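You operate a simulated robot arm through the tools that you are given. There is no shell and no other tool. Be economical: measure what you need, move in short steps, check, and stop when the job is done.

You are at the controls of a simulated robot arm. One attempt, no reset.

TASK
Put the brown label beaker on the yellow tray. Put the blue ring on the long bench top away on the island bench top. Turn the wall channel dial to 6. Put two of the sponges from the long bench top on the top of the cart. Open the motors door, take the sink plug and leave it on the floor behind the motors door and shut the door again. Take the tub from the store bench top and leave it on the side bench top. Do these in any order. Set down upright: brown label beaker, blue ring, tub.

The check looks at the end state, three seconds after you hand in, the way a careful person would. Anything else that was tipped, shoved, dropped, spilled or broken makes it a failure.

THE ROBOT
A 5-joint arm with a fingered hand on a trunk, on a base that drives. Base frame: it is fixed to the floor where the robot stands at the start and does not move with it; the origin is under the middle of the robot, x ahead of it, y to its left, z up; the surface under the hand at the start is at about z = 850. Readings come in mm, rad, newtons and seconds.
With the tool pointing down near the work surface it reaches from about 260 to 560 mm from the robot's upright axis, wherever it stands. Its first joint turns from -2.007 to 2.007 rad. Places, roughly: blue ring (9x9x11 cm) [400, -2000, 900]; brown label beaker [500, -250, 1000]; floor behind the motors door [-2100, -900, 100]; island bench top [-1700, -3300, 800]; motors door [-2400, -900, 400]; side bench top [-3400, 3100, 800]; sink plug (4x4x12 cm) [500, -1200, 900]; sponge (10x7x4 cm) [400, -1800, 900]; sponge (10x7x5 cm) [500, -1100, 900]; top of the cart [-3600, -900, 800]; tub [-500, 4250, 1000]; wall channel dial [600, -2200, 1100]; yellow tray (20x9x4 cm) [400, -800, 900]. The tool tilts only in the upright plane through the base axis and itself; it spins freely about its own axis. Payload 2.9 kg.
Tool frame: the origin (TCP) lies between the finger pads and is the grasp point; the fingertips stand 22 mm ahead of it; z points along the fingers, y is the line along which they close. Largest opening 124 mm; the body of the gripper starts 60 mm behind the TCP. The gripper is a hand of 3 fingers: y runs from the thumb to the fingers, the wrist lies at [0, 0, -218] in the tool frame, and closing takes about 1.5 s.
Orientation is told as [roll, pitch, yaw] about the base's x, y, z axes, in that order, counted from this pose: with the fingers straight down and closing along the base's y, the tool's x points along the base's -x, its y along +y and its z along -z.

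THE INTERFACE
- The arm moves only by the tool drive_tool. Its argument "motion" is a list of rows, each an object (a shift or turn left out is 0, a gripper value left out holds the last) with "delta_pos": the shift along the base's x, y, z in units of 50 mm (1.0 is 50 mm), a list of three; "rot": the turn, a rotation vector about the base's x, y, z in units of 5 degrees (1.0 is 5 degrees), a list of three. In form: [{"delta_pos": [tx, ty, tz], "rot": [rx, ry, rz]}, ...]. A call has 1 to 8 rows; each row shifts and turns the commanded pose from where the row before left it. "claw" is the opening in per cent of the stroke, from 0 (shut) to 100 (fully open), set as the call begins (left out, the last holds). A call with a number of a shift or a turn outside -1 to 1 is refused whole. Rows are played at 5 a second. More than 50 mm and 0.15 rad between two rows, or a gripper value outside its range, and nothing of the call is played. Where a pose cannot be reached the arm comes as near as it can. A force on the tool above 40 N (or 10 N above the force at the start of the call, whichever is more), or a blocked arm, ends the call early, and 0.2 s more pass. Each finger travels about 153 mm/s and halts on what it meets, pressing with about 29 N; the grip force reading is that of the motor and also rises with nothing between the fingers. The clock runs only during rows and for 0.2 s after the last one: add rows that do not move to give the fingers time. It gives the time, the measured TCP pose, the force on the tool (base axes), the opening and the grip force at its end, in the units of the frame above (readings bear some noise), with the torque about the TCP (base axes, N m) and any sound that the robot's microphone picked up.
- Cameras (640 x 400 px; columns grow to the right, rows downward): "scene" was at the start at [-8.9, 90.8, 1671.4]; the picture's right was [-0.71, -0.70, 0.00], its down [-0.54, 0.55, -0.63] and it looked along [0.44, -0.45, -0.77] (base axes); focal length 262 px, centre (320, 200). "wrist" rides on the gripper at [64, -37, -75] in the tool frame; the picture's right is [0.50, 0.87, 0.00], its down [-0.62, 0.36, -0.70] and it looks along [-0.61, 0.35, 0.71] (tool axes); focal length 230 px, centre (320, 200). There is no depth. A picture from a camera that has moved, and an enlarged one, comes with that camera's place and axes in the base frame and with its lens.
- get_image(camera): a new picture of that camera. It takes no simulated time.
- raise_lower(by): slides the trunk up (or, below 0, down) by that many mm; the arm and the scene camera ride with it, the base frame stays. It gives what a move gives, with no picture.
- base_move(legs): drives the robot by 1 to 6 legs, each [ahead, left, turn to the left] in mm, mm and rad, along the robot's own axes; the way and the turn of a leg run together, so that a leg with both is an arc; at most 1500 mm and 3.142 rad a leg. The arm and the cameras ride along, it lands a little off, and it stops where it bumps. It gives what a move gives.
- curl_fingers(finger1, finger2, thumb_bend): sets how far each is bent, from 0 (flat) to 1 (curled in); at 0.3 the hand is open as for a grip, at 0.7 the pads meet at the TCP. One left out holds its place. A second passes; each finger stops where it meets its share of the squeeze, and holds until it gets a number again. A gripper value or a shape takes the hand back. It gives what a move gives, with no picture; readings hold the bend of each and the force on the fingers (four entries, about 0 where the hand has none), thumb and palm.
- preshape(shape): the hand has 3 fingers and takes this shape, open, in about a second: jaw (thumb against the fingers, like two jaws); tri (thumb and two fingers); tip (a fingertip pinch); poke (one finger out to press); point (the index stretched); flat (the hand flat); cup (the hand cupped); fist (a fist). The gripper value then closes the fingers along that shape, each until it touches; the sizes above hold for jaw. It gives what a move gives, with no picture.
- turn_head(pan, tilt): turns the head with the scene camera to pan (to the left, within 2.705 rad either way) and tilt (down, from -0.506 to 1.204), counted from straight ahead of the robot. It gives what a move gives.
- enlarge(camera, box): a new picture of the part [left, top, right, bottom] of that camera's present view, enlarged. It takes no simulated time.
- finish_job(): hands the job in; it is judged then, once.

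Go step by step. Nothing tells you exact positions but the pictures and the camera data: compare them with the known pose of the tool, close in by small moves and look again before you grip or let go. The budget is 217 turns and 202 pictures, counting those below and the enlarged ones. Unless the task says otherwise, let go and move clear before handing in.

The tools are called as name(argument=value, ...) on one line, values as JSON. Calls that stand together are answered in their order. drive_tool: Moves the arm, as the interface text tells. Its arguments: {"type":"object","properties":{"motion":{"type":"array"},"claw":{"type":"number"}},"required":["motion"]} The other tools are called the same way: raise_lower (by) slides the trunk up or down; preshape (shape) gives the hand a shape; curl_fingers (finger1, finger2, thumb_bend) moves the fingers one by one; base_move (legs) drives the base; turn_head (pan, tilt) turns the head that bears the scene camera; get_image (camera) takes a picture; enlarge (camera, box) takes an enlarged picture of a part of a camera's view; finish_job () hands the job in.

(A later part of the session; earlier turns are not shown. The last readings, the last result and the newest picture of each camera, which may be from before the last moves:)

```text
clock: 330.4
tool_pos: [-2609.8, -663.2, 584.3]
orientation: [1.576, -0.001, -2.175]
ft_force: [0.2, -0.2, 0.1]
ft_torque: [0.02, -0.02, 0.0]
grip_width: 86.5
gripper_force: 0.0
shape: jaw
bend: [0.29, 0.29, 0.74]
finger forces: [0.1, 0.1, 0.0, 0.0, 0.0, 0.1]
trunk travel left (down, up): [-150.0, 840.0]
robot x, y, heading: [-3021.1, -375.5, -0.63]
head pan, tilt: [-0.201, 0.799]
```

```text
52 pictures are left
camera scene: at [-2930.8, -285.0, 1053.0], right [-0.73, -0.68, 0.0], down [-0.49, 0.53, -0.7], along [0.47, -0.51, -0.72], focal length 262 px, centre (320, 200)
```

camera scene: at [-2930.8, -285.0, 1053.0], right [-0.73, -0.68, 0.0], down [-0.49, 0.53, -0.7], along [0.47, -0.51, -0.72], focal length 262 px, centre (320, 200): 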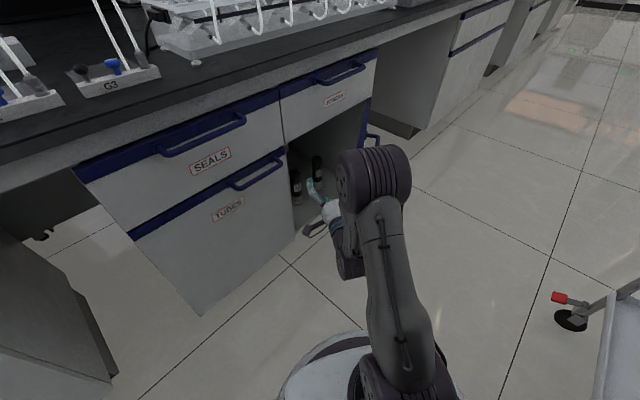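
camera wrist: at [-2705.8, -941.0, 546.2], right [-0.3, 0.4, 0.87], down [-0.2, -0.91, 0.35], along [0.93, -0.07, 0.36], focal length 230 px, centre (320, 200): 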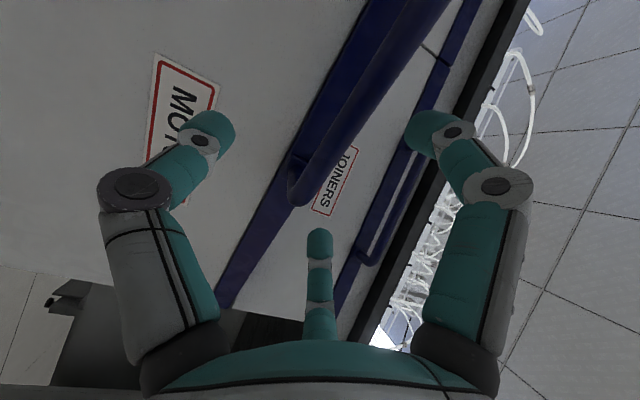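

I reach in beyond the door's edge and sweep it open to the right.

base_move(legs=[[100, 0, 0], [0, 0, -0.25], [0, 0, -0.25]])

turn_head(pan=0.0, tilt=0.8)

get_image(camera="scene")

```text
clock: 333.3
tool_pos: [-2716.0, -881.6, 584.6]
orientation: [1.578, -0.003, -2.676]
ft_force: [0.4, -0.2, -0.5]
ft_torque: [-0.05, -0.01, -0.02]
grip_width: 86.6
gripper_force: 0.1
shape: jaw
bend: [0.29, 0.29, 0.74]
finger forces: [0.0, 0.0, 0.0, 0.0, 0.0, 0.0]
trunk travel left (down, up): [-150.0, 840.0]
robot x, y, heading: [-2943.8, -432.2, -1.126]
head pan, tilt: [-0.201, 0.799]
```

```text
clock: 334.0
tool_pos: [-2716.2, -881.5, 584.6]
orientation: [1.578, 0.0, -2.675]
ft_force: [-0.4, 0.3, 0.2]
ft_torque: [-0.02, 0.02, -0.04]
grip_width: 86.4
gripper_force: 0.0
shape: jaw
bend: [0.29, 0.29, 0.74]
finger forces: [0.0, 0.0, 0.0, 0.0, 0.1, 0.1]
trunk travel left (down, up): [-150.0, 840.0]
robot x, y, heading: [-2943.5, -436.3, -1.124]
head pan, tilt: [0.0, 0.799]
```

```text
51 pictures are left
camera scene: at [-2802.3, -391.9, 1053.0], right [-0.9, -0.43, 0.0], down [-0.31, 0.65, -0.7], along [0.3, -0.63, -0.72], focal length 262 px, centre (320, 200)
```

scene: 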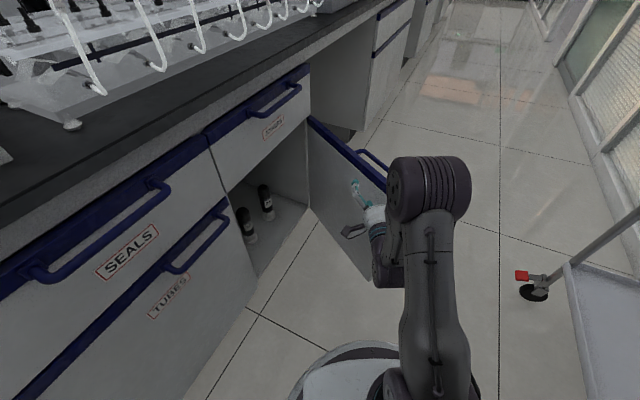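

base_move(legs=[[80, 0, 0], [0, 0, -0.25]])

get_image(camera="scene")

```text
clock: 336.0
tool_pos: [-2799.7, -995.9, 584.7]
orientation: [1.577, -0.004, -2.925]
ft_force: [0.7, -0.4, 0.1]
ft_torque: [0.0, -0.02, -0.01]
grip_width: 86.7
gripper_force: 0.1
shape: jaw
bend: [0.29, 0.28, 0.74]
finger forces: [0.0, 0.0, 0.0, 0.0, 0.1, 0.0]
trunk travel left (down, up): [-150.0, 840.0]
robot x, y, heading: [-2902.3, -509.0, -1.371]
head pan, tilt: [0.0, 0.799]
```

```text
50 pictures are left
camera scene: at [-2761.0, -500.1, 1053.0], right [-0.98, -0.19, 0.0], down [-0.14, 0.7, -0.7], along [0.14, -0.68, -0.72], focal length 262 px, centre (320, 200)
```

scene: 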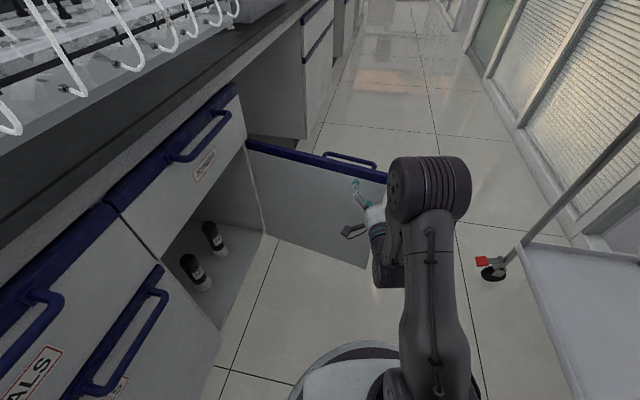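

The door stands about 80° open. I back out, travel around to the long bench with the tool kept horizontal, to grip the plug's ball from the side.

base_move(legs=[[-350, 0, 0], [0, 0, 1.47], [0, 0, 1.47], [1400, 0, 0], [0, 0, -1.571], [1250, 0, 0]])

raise_lower(by=370)

```text
clock: 353.6
tool_pos: [-2852.2, 1694.1, 585.4]
orientation: [1.581, 0.008, -0.235]
ft_force: [-0.1, -1.1, 0.0]
ft_torque: [-0.02, 0.02, 0.01]
grip_width: 86.9
gripper_force: 0.1
shape: jaw
bend: [0.28, 0.28, 0.74]
finger forces: [0.0, 0.1, 0.1, 0.1, 0.0, 0.1]
trunk travel left (down, up): [-150.0, 840.0]
robot x, y, heading: [-2969.9, 1215.3, 1.316]
head pan, tilt: [0.0, 0.799]
stopped in leg 5: the robot was blocked; the commanded pose is now the measured one
```

```text
clock: 357.2
tool_pos: [-2845.2, 1694.8, 953.0]
orientation: [1.578, 0.013, -0.234]
ft_force: [0.7, 0.5, 0.4]
ft_torque: [-0.03, 0.0, -0.03]
grip_width: 86.7
gripper_force: 0.1
shape: jaw
bend: [0.28, 0.28, 0.74]
finger forces: [0.0, 0.1, 0.0, 0.0, 0.1, 0.0]
trunk travel left (down, up): [-520.0, 470.0]
robot x, y, heading: [-2975.8, 1211.4, 1.31]
head pan, tilt: [0.0, 0.799]
```

turn_head(pan=1.3, tilt=1.0)

get_image(camera="scene")

```text
clock: 358.7
tool_pos: [-2845.8, 1695.1, 953.0]
orientation: [1.577, 0.013, -0.238]
ft_force: [0.2, -0.6, 0.1]
ft_torque: [0.0, 0.01, 0.0]
grip_width: 86.9
gripper_force: 0.1
shape: jaw
bend: [0.28, 0.28, 0.74]
finger forces: [0.1, 0.0, 0.0, 0.0, 0.0, 0.0]
trunk travel left (down, up): [-520.0, 470.0]
robot x, y, heading: [-2975.6, 1209.5, 1.31]
head pan, tilt: [1.3, 1.0]
```

```text
49 pictures are left
camera scene: at [-3175.2, 1224.9, 1410.9], right [0.5, 0.86, -0.01], down [0.72, -0.42, -0.55], along [-0.48, 0.27, -0.83], focal length 262 px, centre (320, 200)
```

scene: 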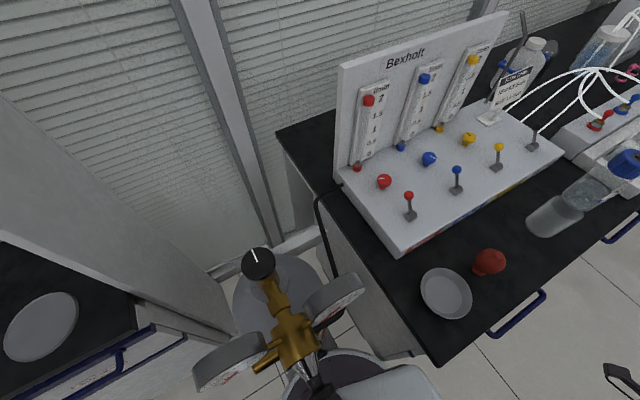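

I am right beside the gas cylinder; I slide straight away from it to the right.

base_move(legs=[[0, -350, 0]])

get_image(camera="scene")

```text
clock: 360.9
tool_pos: [-2521.4, 1607.6, 954.4]
orientation: [1.578, 0.001, -0.238]
ft_force: [0.1, 0.3, 0.3]
ft_torque: [-0.02, 0.0, 0.05]
grip_width: 86.6
gripper_force: 0.0
shape: jaw
bend: [0.28, 0.28, 0.74]
finger forces: [0.0, 0.0, 0.0, 0.0, 0.0, 0.1]
trunk travel left (down, up): [-520.0, 470.0]
robot x, y, heading: [-2642.4, 1123.8, 1.309]
head pan, tilt: [1.3, 1.0]
```

```text
48 pictures are left
camera scene: at [-2857.7, 1138.3, 1408.0], right [0.51, 0.86, 0.0], down [0.73, -0.43, -0.54], along [-0.47, 0.27, -0.84], focal length 262 px, centre (320, 200)
```

scene: 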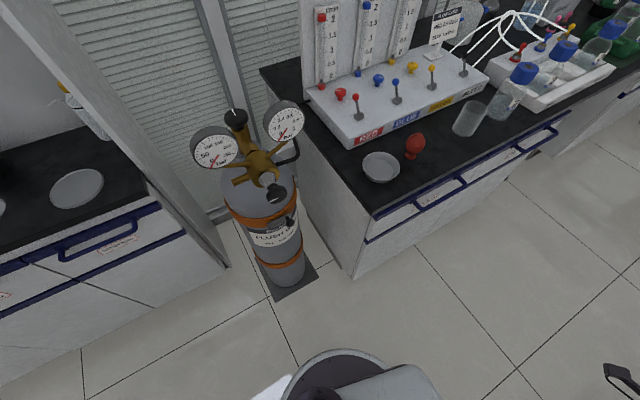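

base_move(legs=[[0, 0, -1.309], [1090, 0, 0], [1090, 0, 0], [0, -1190, 0], [0, -1180, 0]])

turn_head(pan=0.0, tilt=0.7)

get_image(camera="scene")

```text
clock: 386.1
tool_pos: [126.0, -1165.7, 954.4]
orientation: [1.577, -0.001, -1.481]
ft_force: [-1.2, -0.2, -0.2]
ft_torque: [-0.01, 0.02, -0.02]
grip_width: 87.0
gripper_force: 0.0
shape: jaw
bend: [0.28, 0.28, 0.74]
finger forces: [0.0, 0.0, 0.0, 0.0, 0.0, 0.0]
trunk travel left (down, up): [-520.0, 470.0]
robot x, y, heading: [-367.7, -1210.0, 0.069]
head pan, tilt: [1.3, 1.0]
```

```text
clock: 387.5
tool_pos: [125.7, -1165.7, 956.5]
orientation: [1.578, -0.002, -1.481]
ft_force: [0.6, 1.2, -0.2]
ft_torque: [-0.01, 0.0, 0.03]
grip_width: 86.7
gripper_force: 0.0
shape: jaw
bend: [0.28, 0.28, 0.74]
finger forces: [0.0, 0.0, 0.0, 0.1, 0.0, 0.0]
trunk travel left (down, up): [-520.0, 470.0]
robot x, y, heading: [-373.3, -1210.5, 0.072]
head pan, tilt: [0.0, 0.7]
```

```text
47 pictures are left
camera scene: at [-358.4, -1062.6, 1431.3], right [0.07, -1.0, 0.0], down [-0.64, -0.05, -0.76], along [0.76, 0.05, -0.64], focal length 262 px, centre (320, 200)
```

scene: 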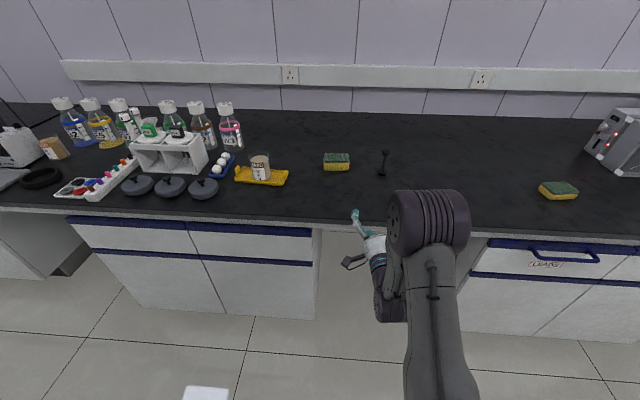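

drive_tool(motion=[{"rot": [0.995, 0.09, 0]}, {"rot": [0.995, 0.09, 0]}, {"rot": [0.995, 0.09, 0]}, {"rot": [0.995, 0.09, 0]}, {"rot": [0.995, 0.09, 0]}, {"rot": [0.995, 0.09, 0]}, {"rot": [0.995, 0.09, 0]}, {"rot": [0.995, 0.09, 0]}])

drive_tool(motion=[{"rot": [0.995, 0.09, 0]}, {"rot": [0.995, 0.09, 0]}, {"rot": [0.995, 0.09, 0]}, {"rot": [0.995, 0.09, 0]}, {}])

base_move(legs=[[0, -43, -0.07], [250, 0, 0]])

get_image(camera="wrist")

get_image(camera="scene")

```text
clock: 389.3
tool_pos: [126.1, -1165.2, 954.2]
orientation: [1.579, 0.696, -1.476]
ft_force: [-0.5, 0.2, 0.0]
ft_torque: [-0.03, 0.0, 0.0]
grip_width: 87.1
gripper_force: 0.0
shape: jaw
bend: [0.28, 0.28, 0.74]
finger forces: [0.1, 0.0, 0.0, 0.0, 0.0, 0.1]
trunk travel left (down, up): [-520.0, 470.0]
robot x, y, heading: [-371.5, -1211.8, 0.072]
head pan, tilt: [0.0, 0.7]
```

```text
clock: 390.5
tool_pos: [126.5, -1166.6, 954.5]
orientation: [1.578, 1.046, -1.473]
ft_force: [-0.3, 0.4, 0.3]
ft_torque: [0.01, -0.01, 0.02]
grip_width: 86.7
gripper_force: 0.0
shape: jaw
bend: [0.28, 0.28, 0.74]
finger forces: [0.0, 0.0, 0.0, 0.0, 0.1, 0.0]
trunk travel left (down, up): [-520.0, 470.0]
robot x, y, heading: [-368.4, -1211.5, 0.07]
head pan, tilt: [0.0, 0.7]
```

```text
clock: 392.8
tool_pos: [381.5, -1243.5, 953.6]
orientation: [1.577, 1.044, -1.545]
ft_force: [0.4, -0.2, -0.5]
ft_torque: [-0.02, 0.01, 0.02]
grip_width: 86.7
gripper_force: 0.1
shape: jaw
bend: [0.28, 0.28, 0.74]
finger forces: [0.0, 0.0, 0.0, 0.1, 0.0, 0.1]
trunk travel left (down, up): [-520.0, 470.0]
robot x, y, heading: [-118.7, -1255.6, 0.005]
head pan, tilt: [0.0, 0.7]
```

```text
46 pictures are left
camera wrist: at [304.5, -1180.7, 989.7], right [0.01, -0.5, 0.87], down [-0.69, -0.63, -0.36], along [0.73, -0.59, -0.35], focal length 230 px, centre (320, 200)
```

wrist: 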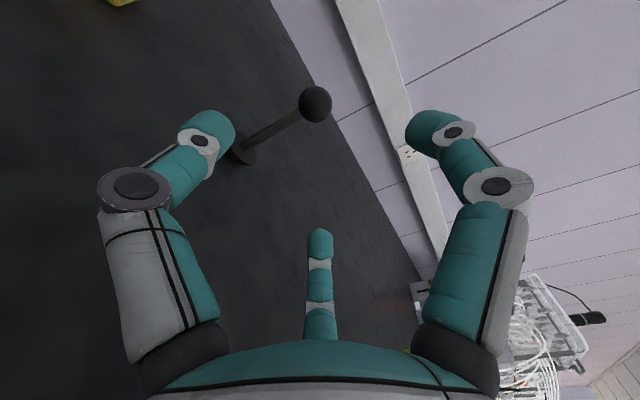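

```text
45 pictures are left
camera scene: at [-95.0, -1106.7, 1431.3], right [0.0, -1.0, 0.0], down [-0.64, 0.0, -0.76], along [0.76, 0.0, -0.64], focal length 262 px, centre (320, 200)
```

scene: 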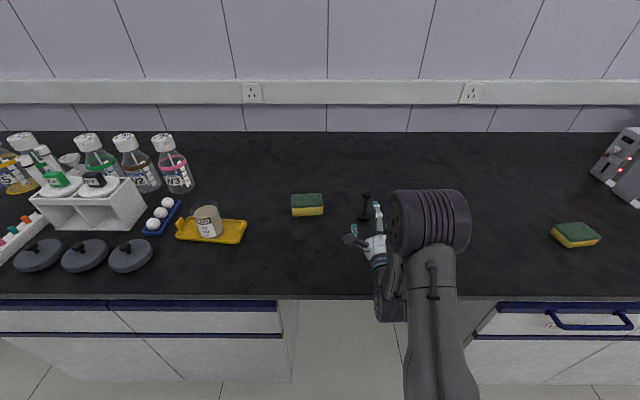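

Ball center ≈ (503,-1243,947); I extend the arm to it.

drive_tool(motion=[{"delta_pos": [0.5, 0, -0.06]}, {"delta_pos": [0.5, 0, -0.06]}, {"delta_pos": [0.5, 0, 0]}, {"delta_pos": [0.4, 0, 0]}, {"delta_pos": [0.3, 0, 0]}, {}])

get_image(camera="wrist")

```text
clock: 394.2
tool_pos: [489.7, -1242.7, 948.3]
orientation: [1.58, 1.045, -1.549]
ft_force: [-0.2, -0.1, 0.1]
ft_torque: [0.0, 0.01, -0.03]
grip_width: 86.8
gripper_force: 0.0
shape: jaw
bend: [0.28, 0.28, 0.74]
finger forces: [0.0, 0.0, 0.0, 0.0, 0.0, 0.0]
trunk travel left (down, up): [-520.0, 470.0]
robot x, y, heading: [-119.8, -1253.7, -0.001]
head pan, tilt: [0.0, 0.7]
```

```text
44 pictures are left
camera wrist: at [414.6, -1180.7, 984.7], right [0.0, -0.5, 0.87], down [-0.69, -0.63, -0.36], along [0.72, -0.6, -0.35], focal length 230 px, centre (320, 200)
```

wrist: 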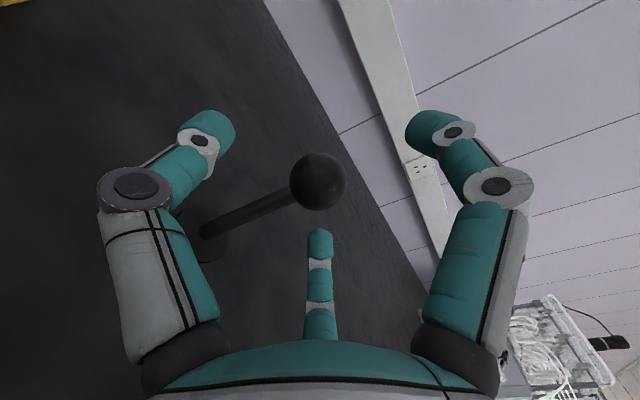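

drive_tool(motion=[{"delta_pos": [0.2, 0, 0]}, {}])

drive_tool(motion=[{}, {}, {}, {}, {}, {}, {}], claw=0)

drive_tool(motion=[{"delta_pos": [0, 0, 0.4]}, {"delta_pos": [0, 0, 0.6]}, {"delta_pos": [0, 0, 0.6]}, {"delta_pos": [-0.6, 0, 0]}, {}])

get_image(camera="wrist")

```text
clock: 394.8
tool_pos: [500.8, -1244.0, 948.0]
orientation: [1.58, 1.044, -1.547]
ft_force: [-0.1, -0.1, 0.0]
ft_torque: [0.02, 0.02, -0.01]
grip_width: 86.9
gripper_force: 0.2
shape: jaw
bend: [0.28, 0.28, 0.74]
finger forces: [0.0, 0.0, 0.0, 0.0, 0.0, 0.0]
trunk travel left (down, up): [-520.0, 470.0]
robot x, y, heading: [-121.4, -1251.6, 0.004]
head pan, tilt: [0.0, 0.7]
```

```text
clock: 396.4
tool_pos: [500.3, -1242.3, 948.2]
orientation: [1.58, 1.046, -1.546]
ft_force: [0.4, -0.1, 3.1]
ft_torque: [-0.02, -0.05, -0.01]
grip_width: 1.1
gripper_force: 28.9
shape: jaw
bend: [0.7, 0.7, 0.79]
finger forces: [19.1, 21.0, 0.0, 0.0, 26.3, 0.0]
trunk travel left (down, up): [-520.0, 470.0]
robot x, y, heading: [-119.3, -1252.8, 0.0]
head pan, tilt: [0.0, 0.7]
```

```text
clock: 397.6
tool_pos: [470.4, -1241.8, 1028.0]
orientation: [1.579, 1.043, -1.545]
ft_force: [0.2, -0.1, -1.5]
ft_torque: [0.02, -0.01, 0.0]
grip_width: 1.2
gripper_force: 28.7
shape: jaw
bend: [0.7, 0.7, 0.79]
finger forces: [17.3, 22.3, 0.0, 0.0, 26.0, 0.0]
trunk travel left (down, up): [-520.0, 470.0]
robot x, y, heading: [-120.1, -1253.1, 0.001]
head pan, tilt: [0.0, 0.7]
```

```text
43 pictures are left
camera wrist: at [393.7, -1179.4, 1064.3], right [0.01, -0.5, 0.87], down [-0.69, -0.63, -0.36], along [0.73, -0.59, -0.35], focal length 230 px, centre (320, 200)
```

wrist: 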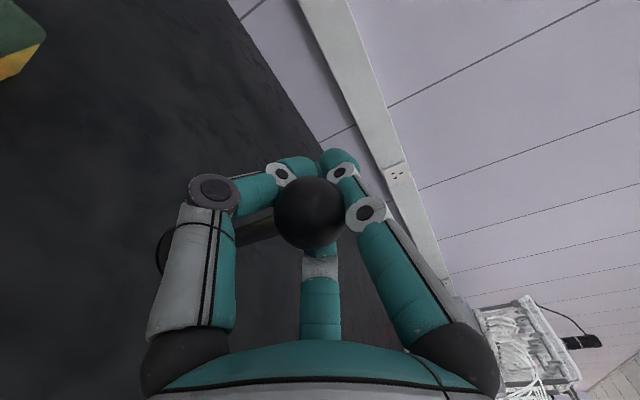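

The plug is caged with its rod hanging down. I retract and carry it around to the motors cabinet.

drive_tool(motion=[{"delta_pos": [-0.7, 0, 0]}, {"delta_pos": [-0.7, 0, 0]}, {"delta_pos": [-0.6, 0, 0]}, {}])

base_move(legs=[[-330, 0, 0], [0, 1200, 0], [0, 1200, 0], [-1100, 0, 0], [-1100, 0, 0]])

```text
clock: 398.6
tool_pos: [375.0, -1242.5, 1029.0]
orientation: [1.58, 1.045, -1.545]
ft_force: [0.4, 0.4, -1.1]
ft_torque: [0.0, 0.0, 0.02]
grip_width: 1.4
gripper_force: 28.7
shape: jaw
bend: [0.7, 0.7, 0.79]
finger forces: [16.5, 21.7, 0.0, 0.1, 20.2, 0.0]
out of reach, approached as far as the arm can: row 3
trunk travel left (down, up): [-520.0, 470.0]
robot x, y, heading: [-116.7, -1255.3, 0.004]
head pan, tilt: [0.0, 0.7]
```

```text
clock: 422.6
tool_pos: [-2159.9, 1121.8, 1029.6]
orientation: [1.579, 1.044, -1.525]
ft_force: [-0.3, 0.3, -0.8]
ft_torque: [0.04, -0.03, 0.01]
grip_width: 1.4
gripper_force: 28.9
shape: jaw
bend: [0.7, 0.7, 0.79]
finger forces: [15.5, 21.3, 0.0, 0.1, 19.8, 0.0]
trunk travel left (down, up): [-520.0, 470.0]
robot x, y, heading: [-2653.2, 1102.9, 0.017]
head pan, tilt: [0.0, 0.7]
```

base_move(legs=[[0, 0, -1.588], [450, 0, 0], [0, -280, 0], [1480, 0, 0], [0, 0, 1.571], [-50, 0, 0]])

turn_head(pan=-0.15, tilt=0.9)

get_image(camera="scene")

```text
clock: 441.9
tool_pos: [-2477.9, -844.4, 1030.0]
orientation: [1.58, 1.043, -1.582]
ft_force: [-0.3, -0.9, -1.6]
ft_torque: [0.0, 0.0, -0.01]
grip_width: 1.6
gripper_force: 29.2
shape: jaw
bend: [0.7, 0.7, 0.78]
finger forces: [14.7, 20.1, 0.0, 0.1, 18.7, 0.0]
trunk travel left (down, up): [-520.0, 470.0]
robot x, y, heading: [-2972.1, -831.6, -0.037]
head pan, tilt: [0.0, 0.7]
```

```text
clock: 442.6
tool_pos: [-2476.7, -843.2, 1028.8]
orientation: [1.579, 1.044, -1.586]
ft_force: [0.3, -0.3, -0.8]
ft_torque: [0.0, -0.02, -0.02]
grip_width: 1.4
gripper_force: 29.2
shape: jaw
bend: [0.7, 0.7, 0.78]
finger forces: [14.6, 20.1, 0.0, 0.0, 18.6, 0.0]
trunk travel left (down, up): [-520.0, 470.0]
robot x, y, heading: [-2970.3, -831.2, -0.036]
head pan, tilt: [-0.15, 0.901]
```

```text
42 pictures are left
camera scene: at [-2953.7, -698.7, 1415.2], right [-0.19, -0.98, 0.0], down [-0.77, 0.15, -0.62], along [0.61, -0.12, -0.78], focal length 262 px, centre (320, 200)
```

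scene: 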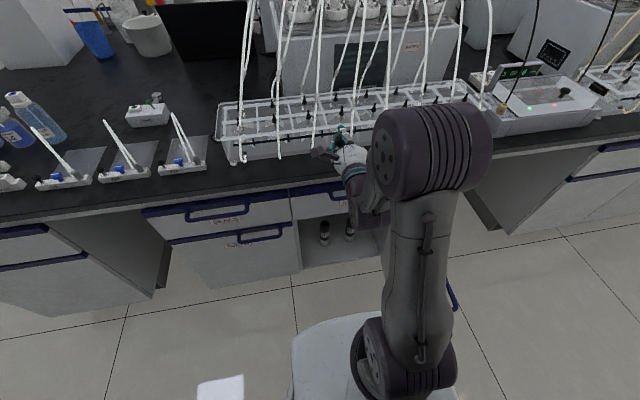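

base_move(legs=[[-35, 0, 0]])

raise_lower(by=-400)

raise_lower(by=-115)

drive_tool(motion=[{"delta_pos": [0.1, 0, -0.8]}, {"delta_pos": [0.1, 0, -0.8]}, {"delta_pos": [0.1, 0, -0.8]}, {"delta_pos": [0.1, 0, -0.8]}, {}])

get_image(camera="wrist")

get_image(camera="scene")

```text
clock: 443.5
tool_pos: [-2514.1, -841.8, 1029.5]
orientation: [1.581, 1.044, -1.583]
ft_force: [0.2, -0.4, -0.8]
ft_torque: [0.01, -0.01, -0.03]
grip_width: 1.7
gripper_force: 29.0
shape: jaw
bend: [0.7, 0.7, 0.78]
finger forces: [14.6, 20.1, 0.1, 0.0, 18.6, 0.1]
trunk travel left (down, up): [-520.0, 470.0]
robot x, y, heading: [-3004.9, -830.6, -0.044]
head pan, tilt: [-0.15, 0.901]
```

```text
clock: 447.3
tool_pos: [-2512.1, -841.8, 629.6]
orientation: [1.58, 1.043, -1.588]
ft_force: [-0.4, 1.0, -1.1]
ft_torque: [0.01, 0.02, -0.02]
grip_width: 1.4
gripper_force: 29.4
shape: jaw
bend: [0.7, 0.7, 0.78]
finger forces: [14.1, 19.8, 0.0, 0.0, 18.4, 0.0]
trunk travel left (down, up): [-120.0, 870.0]
robot x, y, heading: [-3007.9, -829.3, -0.036]
head pan, tilt: [-0.15, 0.901]
```

```text
clock: 448.8
tool_pos: [-2512.0, -842.8, 512.7]
orientation: [1.579, 1.044, -1.586]
ft_force: [0.5, -0.1, -1.7]
ft_torque: [0.0, 0.01, 0.01]
grip_width: 1.5
gripper_force: 28.9
shape: jaw
bend: [0.7, 0.7, 0.78]
finger forces: [14.1, 19.6, 0.1, 0.0, 18.4, 0.1]
trunk travel left (down, up): [-5.0, 985.0]
robot x, y, heading: [-3006.3, -828.3, -0.039]
head pan, tilt: [-0.15, 0.901]
```

```text
clock: 450.0
tool_pos: [-2491.3, -845.0, 351.2]
orientation: [1.578, 1.044, -1.59]
ft_force: [0.2, 0.4, -1.5]
ft_torque: [-0.03, 0.01, -0.04]
grip_width: 1.4
gripper_force: 29.4
shape: jaw
bend: [0.7, 0.7, 0.78]
finger forces: [12.4, 16.4, 0.0, 0.1, 17.0, 0.0]
trunk travel left (down, up): [-5.0, 985.0]
robot x, y, heading: [-3007.1, -830.1, -0.038]
head pan, tilt: [-0.15, 0.901]
```

```text
41 pictures are left
camera wrist: at [-2565.5, -778.9, 388.5], right [-0.02, -0.5, 0.87], down [-0.72, -0.6, -0.36], along [0.7, -0.63, -0.35], focal length 230 px, centre (320, 200)
```

wrist: 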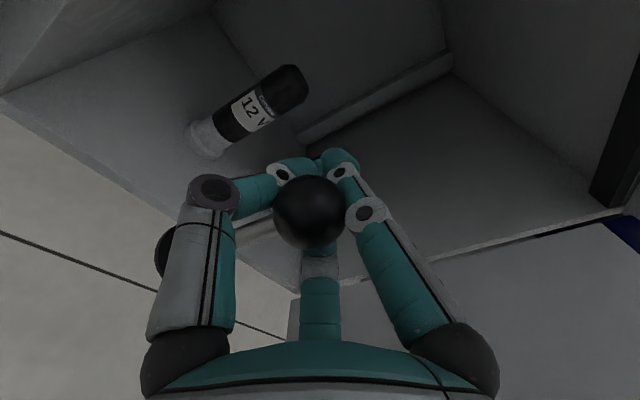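

```text
40 pictures are left
camera scene: at [-2989.0, -697.4, 900.1], right [-0.19, -0.98, 0.0], down [-0.77, 0.15, -0.62], along [0.61, -0.12, -0.78], focal length 262 px, centre (320, 200)
```

scene: 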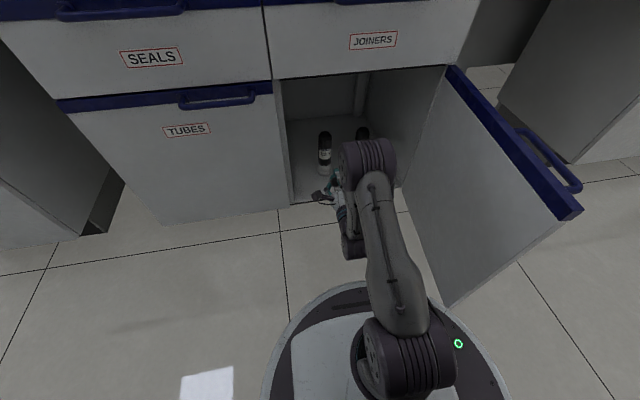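

Good clear view into the open cabinet. I angle in and drive forward a bit, then extend.

base_move(legs=[[0, 35, 0], [0, 0, -0.14], [115, 0, 0]])

drive_tool(motion=[{"delta_pos": [0.45, -0.08, -0.4]}, {"delta_pos": [0.45, -0.08, -0.4]}, {"delta_pos": [0.45, -0.08, -0.4]}, {}])

get_image(camera="wrist")

get_image(camera="scene")

```text
clock: 452.3
tool_pos: [-2383.8, -903.4, 351.9]
orientation: [1.579, 1.042, -1.733]
ft_force: [0.8, 0.3, -1.0]
ft_torque: [-0.01, 0.01, -0.01]
grip_width: 1.7
gripper_force: 29.6
shape: jaw
bend: [0.7, 0.7, 0.78]
finger forces: [12.3, 16.2, 0.0, 0.1, 16.7, 0.0]
trunk travel left (down, up): [-5.0, 985.0]
robot x, y, heading: [-2894.1, -813.1, -0.181]
head pan, tilt: [-0.15, 0.901]
```

```text
clock: 453.3
tool_pos: [-2316.3, -914.0, 292.6]
orientation: [1.578, 1.043, -1.73]
ft_force: [0.1, -0.7, -0.4]
ft_torque: [0.0, 0.01, 0.04]
grip_width: 1.4
gripper_force: 29.1
shape: jaw
bend: [0.7, 0.7, 0.78]
finger forces: [11.9, 14.4, 0.0, 0.0, 15.6, 0.0]
trunk travel left (down, up): [-5.0, 985.0]
robot x, y, heading: [-2891.1, -816.9, -0.187]
head pan, tilt: [-0.15, 0.901]
```

```text
39 pictures are left
camera wrist: at [-2379.5, -838.4, 328.6], right [-0.09, -0.49, 0.87], down [-0.79, -0.49, -0.36], along [0.6, -0.72, -0.35], focal length 230 px, centre (320, 200)
```

wrist: 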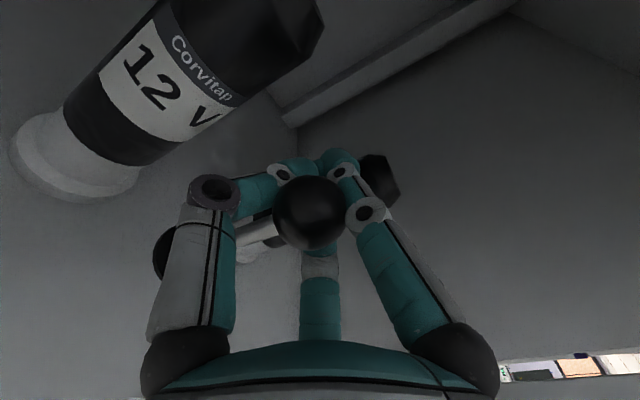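

```text
38 pictures are left
camera scene: at [-2854.7, -686.8, 900.1], right [-0.33, -0.94, 0.0], down [-0.74, 0.26, -0.62], along [0.59, -0.2, -0.78], focal length 262 px, centre (320, 200)
```

scene: 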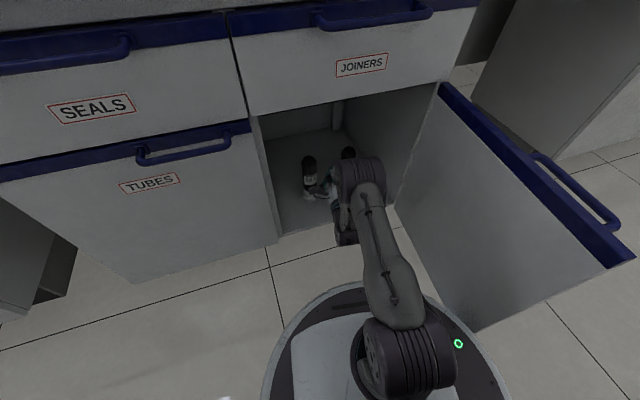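

I back off 25 mm to keep clear of the 12 V motor, then lower until the plug's foot touches.

drive_tool(motion=[{"delta_pos": [-0.5, -0.1, 0]}, {"delta_pos": [0, 0, -0.3]}, {"delta_pos": [0, 0, -0.2]}, {}])

drive_tool(motion=[{"delta_pos": [0, 0, -0.15]}, {"delta_pos": [0, 0, -0.15]}, {}])

drive_tool(motion=[{"delta_pos": [0, 0, -0.15]}, {"delta_pos": [0, 0, -0.15]}, {}])

```text
clock: 454.3
tool_pos: [-2341.4, -912.6, 268.1]
orientation: [1.577, 1.043, -1.74]
ft_force: [0.2, 0.2, -1.3]
ft_torque: [0.01, -0.01, -0.02]
grip_width: 1.3
gripper_force: 29.1
shape: jaw
bend: [0.7, 0.7, 0.77]
finger forces: [11.4, 13.6, 0.1, 0.0, 14.9, 0.0]
out of reach, approached as far as the arm can: row 1
trunk travel left (down, up): [-5.0, 985.0]
robot x, y, heading: [-2891.3, -817.2, -0.185]
head pan, tilt: [-0.15, 0.901]
```

```text
clock: 455.1
tool_pos: [-2340.4, -913.2, 252.9]
orientation: [1.577, 1.044, -1.737]
ft_force: [0.9, 1.0, -1.9]
ft_torque: [-0.01, -0.02, 0.0]
grip_width: 1.1
gripper_force: 29.0
shape: jaw
bend: [0.7, 0.7, 0.77]
finger forces: [11.4, 13.6, 0.0, 0.0, 15.0, 0.0]
trunk travel left (down, up): [-5.0, 985.0]
robot x, y, heading: [-2896.1, -816.2, -0.183]
head pan, tilt: [-0.15, 0.901]
```

```text
clock: 455.9
tool_pos: [-2341.1, -913.5, 238.6]
orientation: [1.581, 1.044, -1.738]
ft_force: [0.0, 0.1, 1.7]
ft_torque: [0.02, 0.0, 0.01]
grip_width: 1.3
gripper_force: 29.1
shape: jaw
bend: [0.7, 0.7, 0.77]
finger forces: [12.6, 13.0, 0.0, 0.0, 14.2, 0.0]
trunk travel left (down, up): [-5.0, 985.0]
robot x, y, heading: [-2888.3, -817.9, -0.187]
head pan, tilt: [-0.15, 0.901]
```

Contact made. Open and withdraw straight back.

drive_tool(motion=[{"delta_pos": [0, 0, -0.04]}, {}])

drive_tool(motion=[{}, {}, {}, {}, {}, {}], claw=80)

get_image(camera="wrist")

```text
clock: 456.5
tool_pos: [-2340.5, -914.4, 238.1]
orientation: [1.589, 1.044, -1.731]
ft_force: [0.2, -0.6, 12.5]
ft_torque: [0.06, 0.11, 0.0]
grip_width: 1.3
gripper_force: 28.9
shape: jaw
bend: [0.7, 0.7, 0.77]
finger forces: [17.6, 11.1, 0.0, 0.0, 11.6, 0.0]
trunk travel left (down, up): [-5.0, 985.0]
robot x, y, heading: [-2891.2, -816.1, -0.184]
head pan, tilt: [-0.15, 0.901]
```

```text
clock: 457.9
tool_pos: [-2339.8, -913.9, 235.9]
orientation: [1.581, 1.044, -1.737]
ft_force: [0.1, 0.2, 0.0]
ft_torque: [0.04, -0.02, 0.01]
grip_width: 99.2
gripper_force: 0.0
shape: jaw
bend: [0.26, 0.26, 0.48]
finger forces: [0.0, 0.0, 0.0, 0.0, 0.1, 0.0]
trunk travel left (down, up): [-5.0, 985.0]
robot x, y, heading: [-2889.9, -814.0, -0.183]
head pan, tilt: [-0.15, 0.901]
```

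```text
37 pictures are left
camera wrist: at [-2402.9, -837.6, 272.0], right [-0.09, -0.49, 0.87], down [-0.8, -0.49, -0.36], along [0.6, -0.72, -0.35], focal length 230 px, centre (320, 200)
```

wrist: 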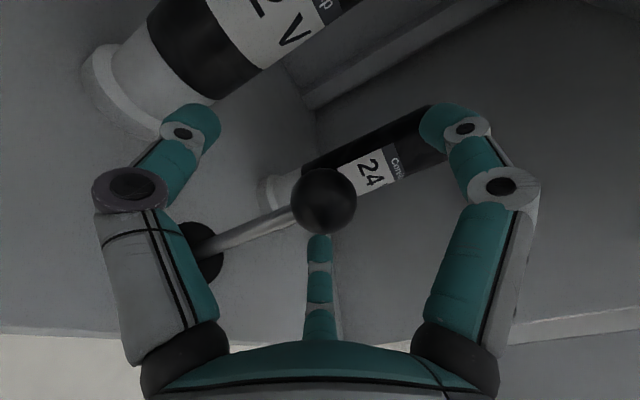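

The plug stands inside. I withdraw and raise the hand.

base_move(legs=[[-120, 0, 0]])

drive_tool(motion=[{"delta_pos": [-0.3, 0.05, 0.5]}, {"delta_pos": [-0.4, 0.07, 0.6]}, {"delta_pos": [-0.2, 0.04, 0.8]}, {"delta_pos": [0, 0, 0.8]}, {"delta_pos": [0, 0, 0.8]}, {}])

get_image(camera="scene")

```text
clock: 459.1
tool_pos: [-2458.2, -891.1, 236.0]
orientation: [1.58, 1.043, -1.737]
ft_force: [-0.3, 0.4, 0.8]
ft_torque: [0.01, -0.01, 0.02]
grip_width: 99.5
gripper_force: 0.1
shape: jaw
bend: [0.26, 0.26, 0.48]
finger forces: [0.0, 0.1, 0.0, 0.0, 0.0, 0.1]
trunk travel left (down, up): [-5.0, 985.0]
robot x, y, heading: [-3010.8, -794.0, -0.183]
head pan, tilt: [-0.15, 0.901]
```

```text
clock: 460.5
tool_pos: [-2503.9, -882.1, 410.5]
orientation: [1.579, 1.043, -1.737]
ft_force: [0.3, -0.1, -0.6]
ft_torque: [0.0, -0.01, -0.02]
grip_width: 99.2
gripper_force: 0.1
shape: jaw
bend: [0.26, 0.26, 0.48]
finger forces: [0.0, 0.0, 0.1, 0.0, 0.1, 0.1]
trunk travel left (down, up): [-5.0, 985.0]
robot x, y, heading: [-3010.1, -794.0, -0.182]
head pan, tilt: [-0.15, 0.901]
```

```text
36 pictures are left
camera scene: at [-2973.8, -664.8, 900.1], right [-0.33, -0.95, 0.0], down [-0.74, 0.26, -0.62], along [0.59, -0.2, -0.78], focal length 262 px, centre (320, 200)
```

scene: 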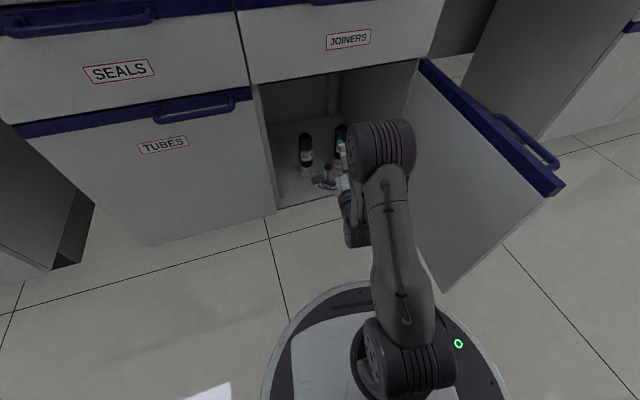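

Now I turn the tool back to pointing down (needed anyway), so I can reach over the door's top and pull it shut from outside.

raise_lower(by=400)

drive_tool(motion=[{"delta_pos": [-0.017, 0.003, -0.38], "rot": [0.172, 0.985, 0]}, {"delta_pos": [-0.049, 0.009, -0.377], "rot": [0.172, 0.985, 0]}, {"delta_pos": [-0.081, 0.014, -0.371], "rot": [0.172, 0.985, 0]}, {"delta_pos": [-0.112, 0.02, -0.363], "rot": [0.172, 0.985, 0]}, {"delta_pos": [-0.144, 0.025, -0.351], "rot": [0.172, 0.985, 0]}, {"delta_pos": [-0.173, 0.03, -0.337], "rot": [0.172, 0.985, 0]}, {"delta_pos": [-0.2, 0.035, -0.321], "rot": [0.172, 0.985, 0]}, {"delta_pos": [-0.228, 0.04, -0.302], "rot": [0.172, 0.985, 0]}])

drive_tool(motion=[{"delta_pos": [-0.253, 0.044, -0.28], "rot": [0.172, 0.985, 0]}, {"delta_pos": [-0.276, 0.048, -0.257], "rot": [0.172, 0.985, 0]}, {"delta_pos": [-0.297, 0.052, -0.232], "rot": [0.172, 0.985, 0]}, {"delta_pos": [-0.316, 0.055, -0.204], "rot": [0.172, 0.985, 0]}, {"delta_pos": [-0.332, 0.058, -0.176], "rot": [0.172, 0.985, 0]}, {"delta_pos": [-0.346, 0.06, -0.146], "rot": [0.172, 0.985, 0]}, {"delta_pos": [-0.358, 0.062, -0.114], "rot": [0.172, 0.985, 0]}, {"delta_pos": [-0.365, 0.064, -0.082], "rot": [0.172, 0.985, 0]}])

drive_tool(motion=[{"delta_pos": [-0.371, 0.065, -0.05], "rot": [0.172, 0.985, 0]}, {"delta_pos": [-0.374, 0.065, -0.017], "rot": [0.172, 0.985, 0]}, {"delta_pos": [0, 0, 0.8]}, {"delta_pos": [0, 0, 0.8]}, {"delta_pos": [0, 0, 0.8]}, {}], claw=20)

```text
clock: 464.4
tool_pos: [-2503.9, -881.6, 811.7]
orientation: [1.58, 1.043, -1.736]
ft_force: [0.2, -1.1, -0.4]
ft_torque: [0.0, 0.0, -0.01]
grip_width: 99.5
gripper_force: 0.0
shape: jaw
bend: [0.26, 0.26, 0.48]
finger forces: [0.0, 0.0, 0.1, 0.1, 0.0, 0.1]
trunk travel left (down, up): [-405.0, 585.0]
robot x, y, heading: [-3008.3, -795.7, -0.184]
head pan, tilt: [-0.15, 0.901]
```

```text
clock: 466.2
tool_pos: [-2553.4, -874.3, 670.3]
orientation: [0.543, 0.726, -2.577]
ft_force: [0.2, -0.4, 1.0]
ft_torque: [0.0, 0.01, -0.02]
grip_width: 99.3
gripper_force: 0.1
shape: jaw
bend: [0.26, 0.26, 0.48]
finger forces: [0.1, 0.0, 0.0, 0.0, 0.1, 0.0]
trunk travel left (down, up): [-405.0, 585.0]
robot x, y, heading: [-3007.0, -792.9, -0.178]
head pan, tilt: [-0.15, 0.901]
```

```text
clock: 468.0
tool_pos: [-2681.2, -851.6, 595.0]
orientation: [0.09, 0.153, -2.781]
ft_force: [-0.5, 0.1, 0.7]
ft_torque: [-0.03, 0.04, -0.02]
grip_width: 99.0
gripper_force: 0.0
shape: jaw
bend: [0.26, 0.26, 0.48]
finger forces: [0.0, 0.1, 0.0, 0.0, 0.0, 0.1]
trunk travel left (down, up): [-405.0, 585.0]
robot x, y, heading: [-3009.4, -795.9, -0.18]
head pan, tilt: [-0.15, 0.901]
```

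```text
clock: 469.4
tool_pos: [-2717.0, -843.5, 713.1]
orientation: [0.004, 0.005, -2.788]
ft_force: [0.0, 0.3, -0.3]
ft_torque: [0.01, -0.04, 0.02]
grip_width: 25.1
gripper_force: 0.1
shape: jaw
bend: [0.75, 0.75, 0.7]
finger forces: [0.0, 0.0, 0.0, 0.0, 0.1, 0.0]
trunk travel left (down, up): [-405.0, 585.0]
robot x, y, heading: [-3010.1, -793.0, -0.18]
head pan, tilt: [-0.15, 0.901]
```

drive_tool(motion=[{"delta_pos": [0.05, -0.92, 0.3]}, {"delta_pos": [0.05, -0.92, 0]}, {"delta_pos": [0.05, -0.92, 0]}, {"delta_pos": [0.05, -0.92, 0]}, {"delta_pos": [0.05, -0.92, 0]}, {"delta_pos": [0.05, -0.92, 0]}, {"delta_pos": [0.05, -0.92, 0]}, {}])

turn_head(pan=-0.5, tilt=0.9)

get_image(camera="scene")

```text
clock: 471.2
tool_pos: [-2699.2, -1165.1, 729.6]
orientation: [0.002, 0.001, -2.786]
ft_force: [0.9, 0.2, -0.2]
ft_torque: [-0.02, -0.02, 0.02]
grip_width: 24.9
gripper_force: 0.1
shape: jaw
bend: [0.75, 0.75, 0.7]
finger forces: [0.0, 0.1, 0.0, 0.0, 0.0, 0.0]
trunk travel left (down, up): [-405.0, 585.0]
robot x, y, heading: [-3008.2, -790.8, -0.183]
head pan, tilt: [-0.15, 0.901]
```

```text
clock: 472.0
tool_pos: [-2699.5, -1164.9, 729.7]
orientation: [0.005, 0.0, -2.788]
ft_force: [-0.7, 0.5, 0.2]
ft_torque: [0.03, -0.03, -0.02]
grip_width: 25.0
gripper_force: 0.2
shape: jaw
bend: [0.75, 0.75, 0.7]
finger forces: [0.0, 0.1, 0.0, 0.0, 0.0, 0.0]
trunk travel left (down, up): [-405.0, 585.0]
robot x, y, heading: [-3010.8, -794.6, -0.181]
head pan, tilt: [-0.499, 0.901]
```

```text
35 pictures are left
camera scene: at [-2986.5, -687.7, 1300.2], right [-0.63, -0.78, 0.0], down [-0.61, 0.49, -0.62], along [0.48, -0.39, -0.78], focal length 262 px, centre (320, 200)
```

scene: 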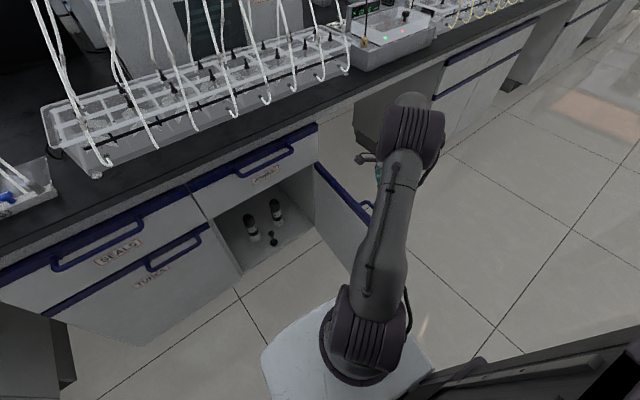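

The plug stands inside; the hand is beyond the door. Lower and sweep the door shut along its arc.

drive_tool(motion=[{"delta_pos": [0, 0, -0.9]}, {"delta_pos": [0, 0, -0.9]}, {"delta_pos": [0, 0, -0.8]}, {}])

drive_tool(motion=[{"delta_pos": [-0.1, 0.7, 0]}, {"delta_pos": [0.1, 0.8, 0]}, {"delta_pos": [0.15, 0.8, 0]}, {"delta_pos": [0.2, 0.8, 0]}, {"delta_pos": [0.4, 0.8, 0]}, {"delta_pos": [0.5, 0.75, 0]}])

get_image(camera="scene")

```text
clock: 473.0
tool_pos: [-2702.2, -1164.3, 596.5]
orientation: [-0.002, 0.0, -2.79]
ft_force: [-1.8, -0.6, -8.9]
ft_torque: [-0.09, 0.01, -0.24]
grip_width: 17.8
gripper_force: 17.5
shape: jaw
bend: [0.78, 0.7, 0.7]
finger forces: [0.3, 22.7, 0.1, 0.0, 17.8, 0.1]
trunk travel left (down, up): [-405.0, 585.0]
robot x, y, heading: [-3009.8, -793.4, -0.18]
head pan, tilt: [-0.499, 0.901]
```

```text
clock: 473.8
tool_pos: [-2692.2, -1082.1, 598.8]
orientation: [0.03, 0.012, -2.807]
ft_force: [4.6, -9.6, -10.6]
ft_torque: [-0.58, -0.82, -2.66]
grip_width: 15.6
gripper_force: 28.9
shape: jaw
bend: [0.77, 0.7, 0.7]
finger forces: [139.7, 0.1, 0.1, 0.1, 69.7, 0.0]
trunk travel left (down, up): [-405.0, 585.0]
robot x, y, heading: [-3007.7, -795.6, -0.187]
head pan, tilt: [-0.499, 0.901]
stopped in row 3: the force on the tool passed its limit at 78 N (the readings are from after the stop); the commanded pose is now the measured one
```

```text
34 pictures are left
camera scene: at [-2984.6, -690.6, 1300.1], right [-0.63, -0.78, 0.0], down [-0.61, 0.5, -0.62], along [0.48, -0.39, -0.79], focal length 262 px, centre (320, 200)
```

scene: 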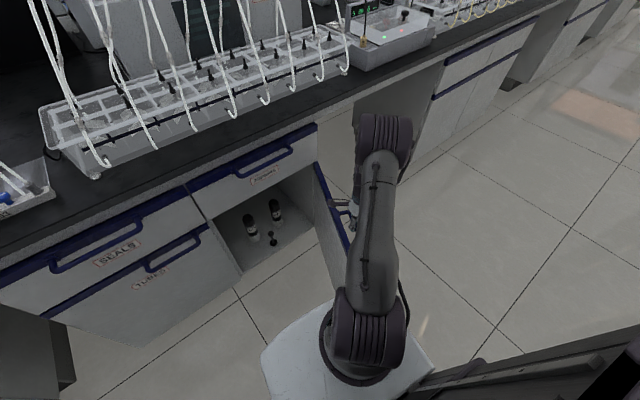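

The fingers wedged on the handle bar. I back off slightly, raise just above the bar, and continue pushing on the door's upper strip.

drive_tool(motion=[{"delta_pos": [0, -0.5, 0]}, {"delta_pos": [0, -0.4, 0]}, {"delta_pos": [0, 0, 0.5]}, {}])

get_image(camera="wrist")

```text
clock: 474.4
tool_pos: [-2698.7, -1119.4, 599.2]
orientation: [0.012, 0.004, -2.802]
ft_force: [-9.7, -0.8, -16.5]
ft_torque: [-0.37, -0.32, -0.55]
grip_width: 14.4
gripper_force: 29.3
shape: jaw
bend: [0.78, 0.7, 0.7]
finger forces: [17.8, 42.0, 0.0, 0.0, 32.3, 0.0]
trunk travel left (down, up): [-405.0, 585.0]
robot x, y, heading: [-3011.3, -793.6, -0.185]
head pan, tilt: [-0.499, 0.901]
stopped in row 3: the force on the tool passed its limit at 55 N (the readings are from after the stop); the commanded pose is now the measured one
```

```text
33 pictures are left
camera wrist: at [-2650.1, -1063.7, 673.3], right [0.76, -0.65, 0.01], down [-0.47, -0.54, 0.7], along [-0.45, -0.54, -0.71], focal length 230 px, centre (320, 200)
```

wrist: 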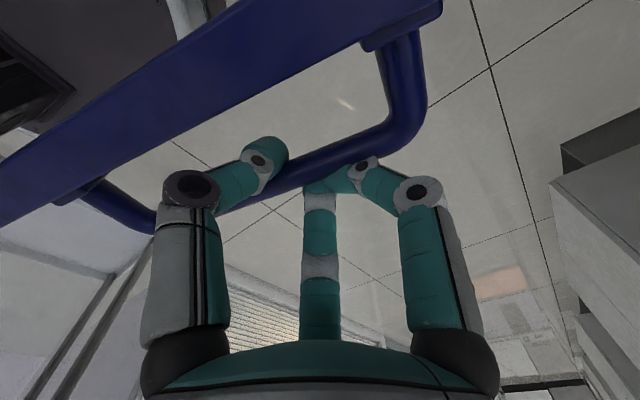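

The hand actually has the handle bar caged. I loosen slightly and swing the door shut by the handle, rotating the hand with the door.

drive_tool(motion=[{}, {}, {}], claw=26)

drive_tool(motion=[{"delta_pos": [0.04, 0.49, 0], "rot": [0, 0, -1]}, {"delta_pos": [0.08, 0.49, 0], "rot": [0, 0, -1]}, {"delta_pos": [0.13, 0.48, 0], "rot": [0, 0, -1]}, {"delta_pos": [0.17, 0.47, 0], "rot": [0, 0, -1]}, {"delta_pos": [0.21, 0.45, 0], "rot": [0, 0, -1]}, {"delta_pos": [0.24, 0.43, 0], "rot": [0, 0, -1]}, {"delta_pos": [0.28, 0.41, 0], "rot": [0, 0, -1]}, {"delta_pos": [0.32, 0.38, 0], "rot": [0, 0, -1]}])

get_image(camera="scene")

```text
clock: 475.2
tool_pos: [-2695.2, -1120.8, 599.8]
orientation: [0.017, 0.005, -2.798]
ft_force: [-3.3, -0.4, -2.7]
ft_torque: [-0.1, -0.09, -0.12]
grip_width: 31.8
gripper_force: 0.1
shape: jaw
bend: [0.78, 0.76, 0.7]
finger forces: [6.1, 0.0, 0.0, 0.0, 5.8, 0.0]
trunk travel left (down, up): [-405.0, 585.0]
robot x, y, heading: [-3011.5, -790.0, -0.183]
head pan, tilt: [-0.499, 0.901]
```

```text
clock: 475.9
tool_pos: [-2691.3, -1076.4, 601.3]
orientation: [0.025, 0.016, -2.987]
ft_force: [-4.9, -8.8, -3.1]
ft_torque: [-0.19, 0.03, -0.33]
grip_width: 32.4
gripper_force: 0.1
shape: jaw
bend: [0.78, 0.76, 0.7]
finger forces: [14.4, 0.0, 0.0, 0.1, 4.9, 0.0]
trunk travel left (down, up): [-405.0, 585.0]
robot x, y, heading: [-3011.0, -793.7, -0.183]
head pan, tilt: [-0.499, 0.901]
stopped in row 3: the force on the tool passed its limit at 63 N (the readings are from after the stop); the commanded pose is now the measured one
```

```text
32 pictures are left
camera scene: at [-2986.8, -687.9, 1300.2], right [-0.63, -0.77, 0.0], down [-0.61, 0.5, -0.62], along [0.48, -0.39, -0.78], focal length 262 px, centre (320, 200)
```

scene: 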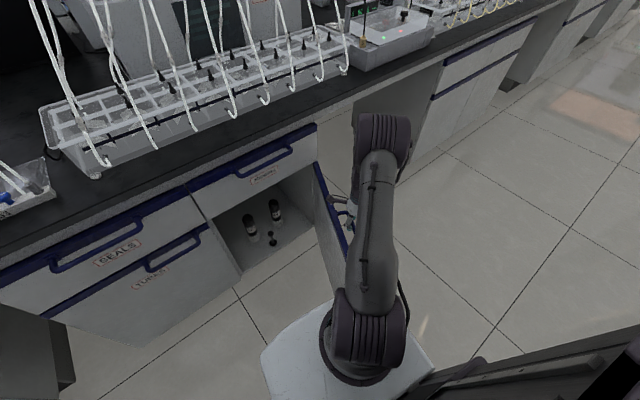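

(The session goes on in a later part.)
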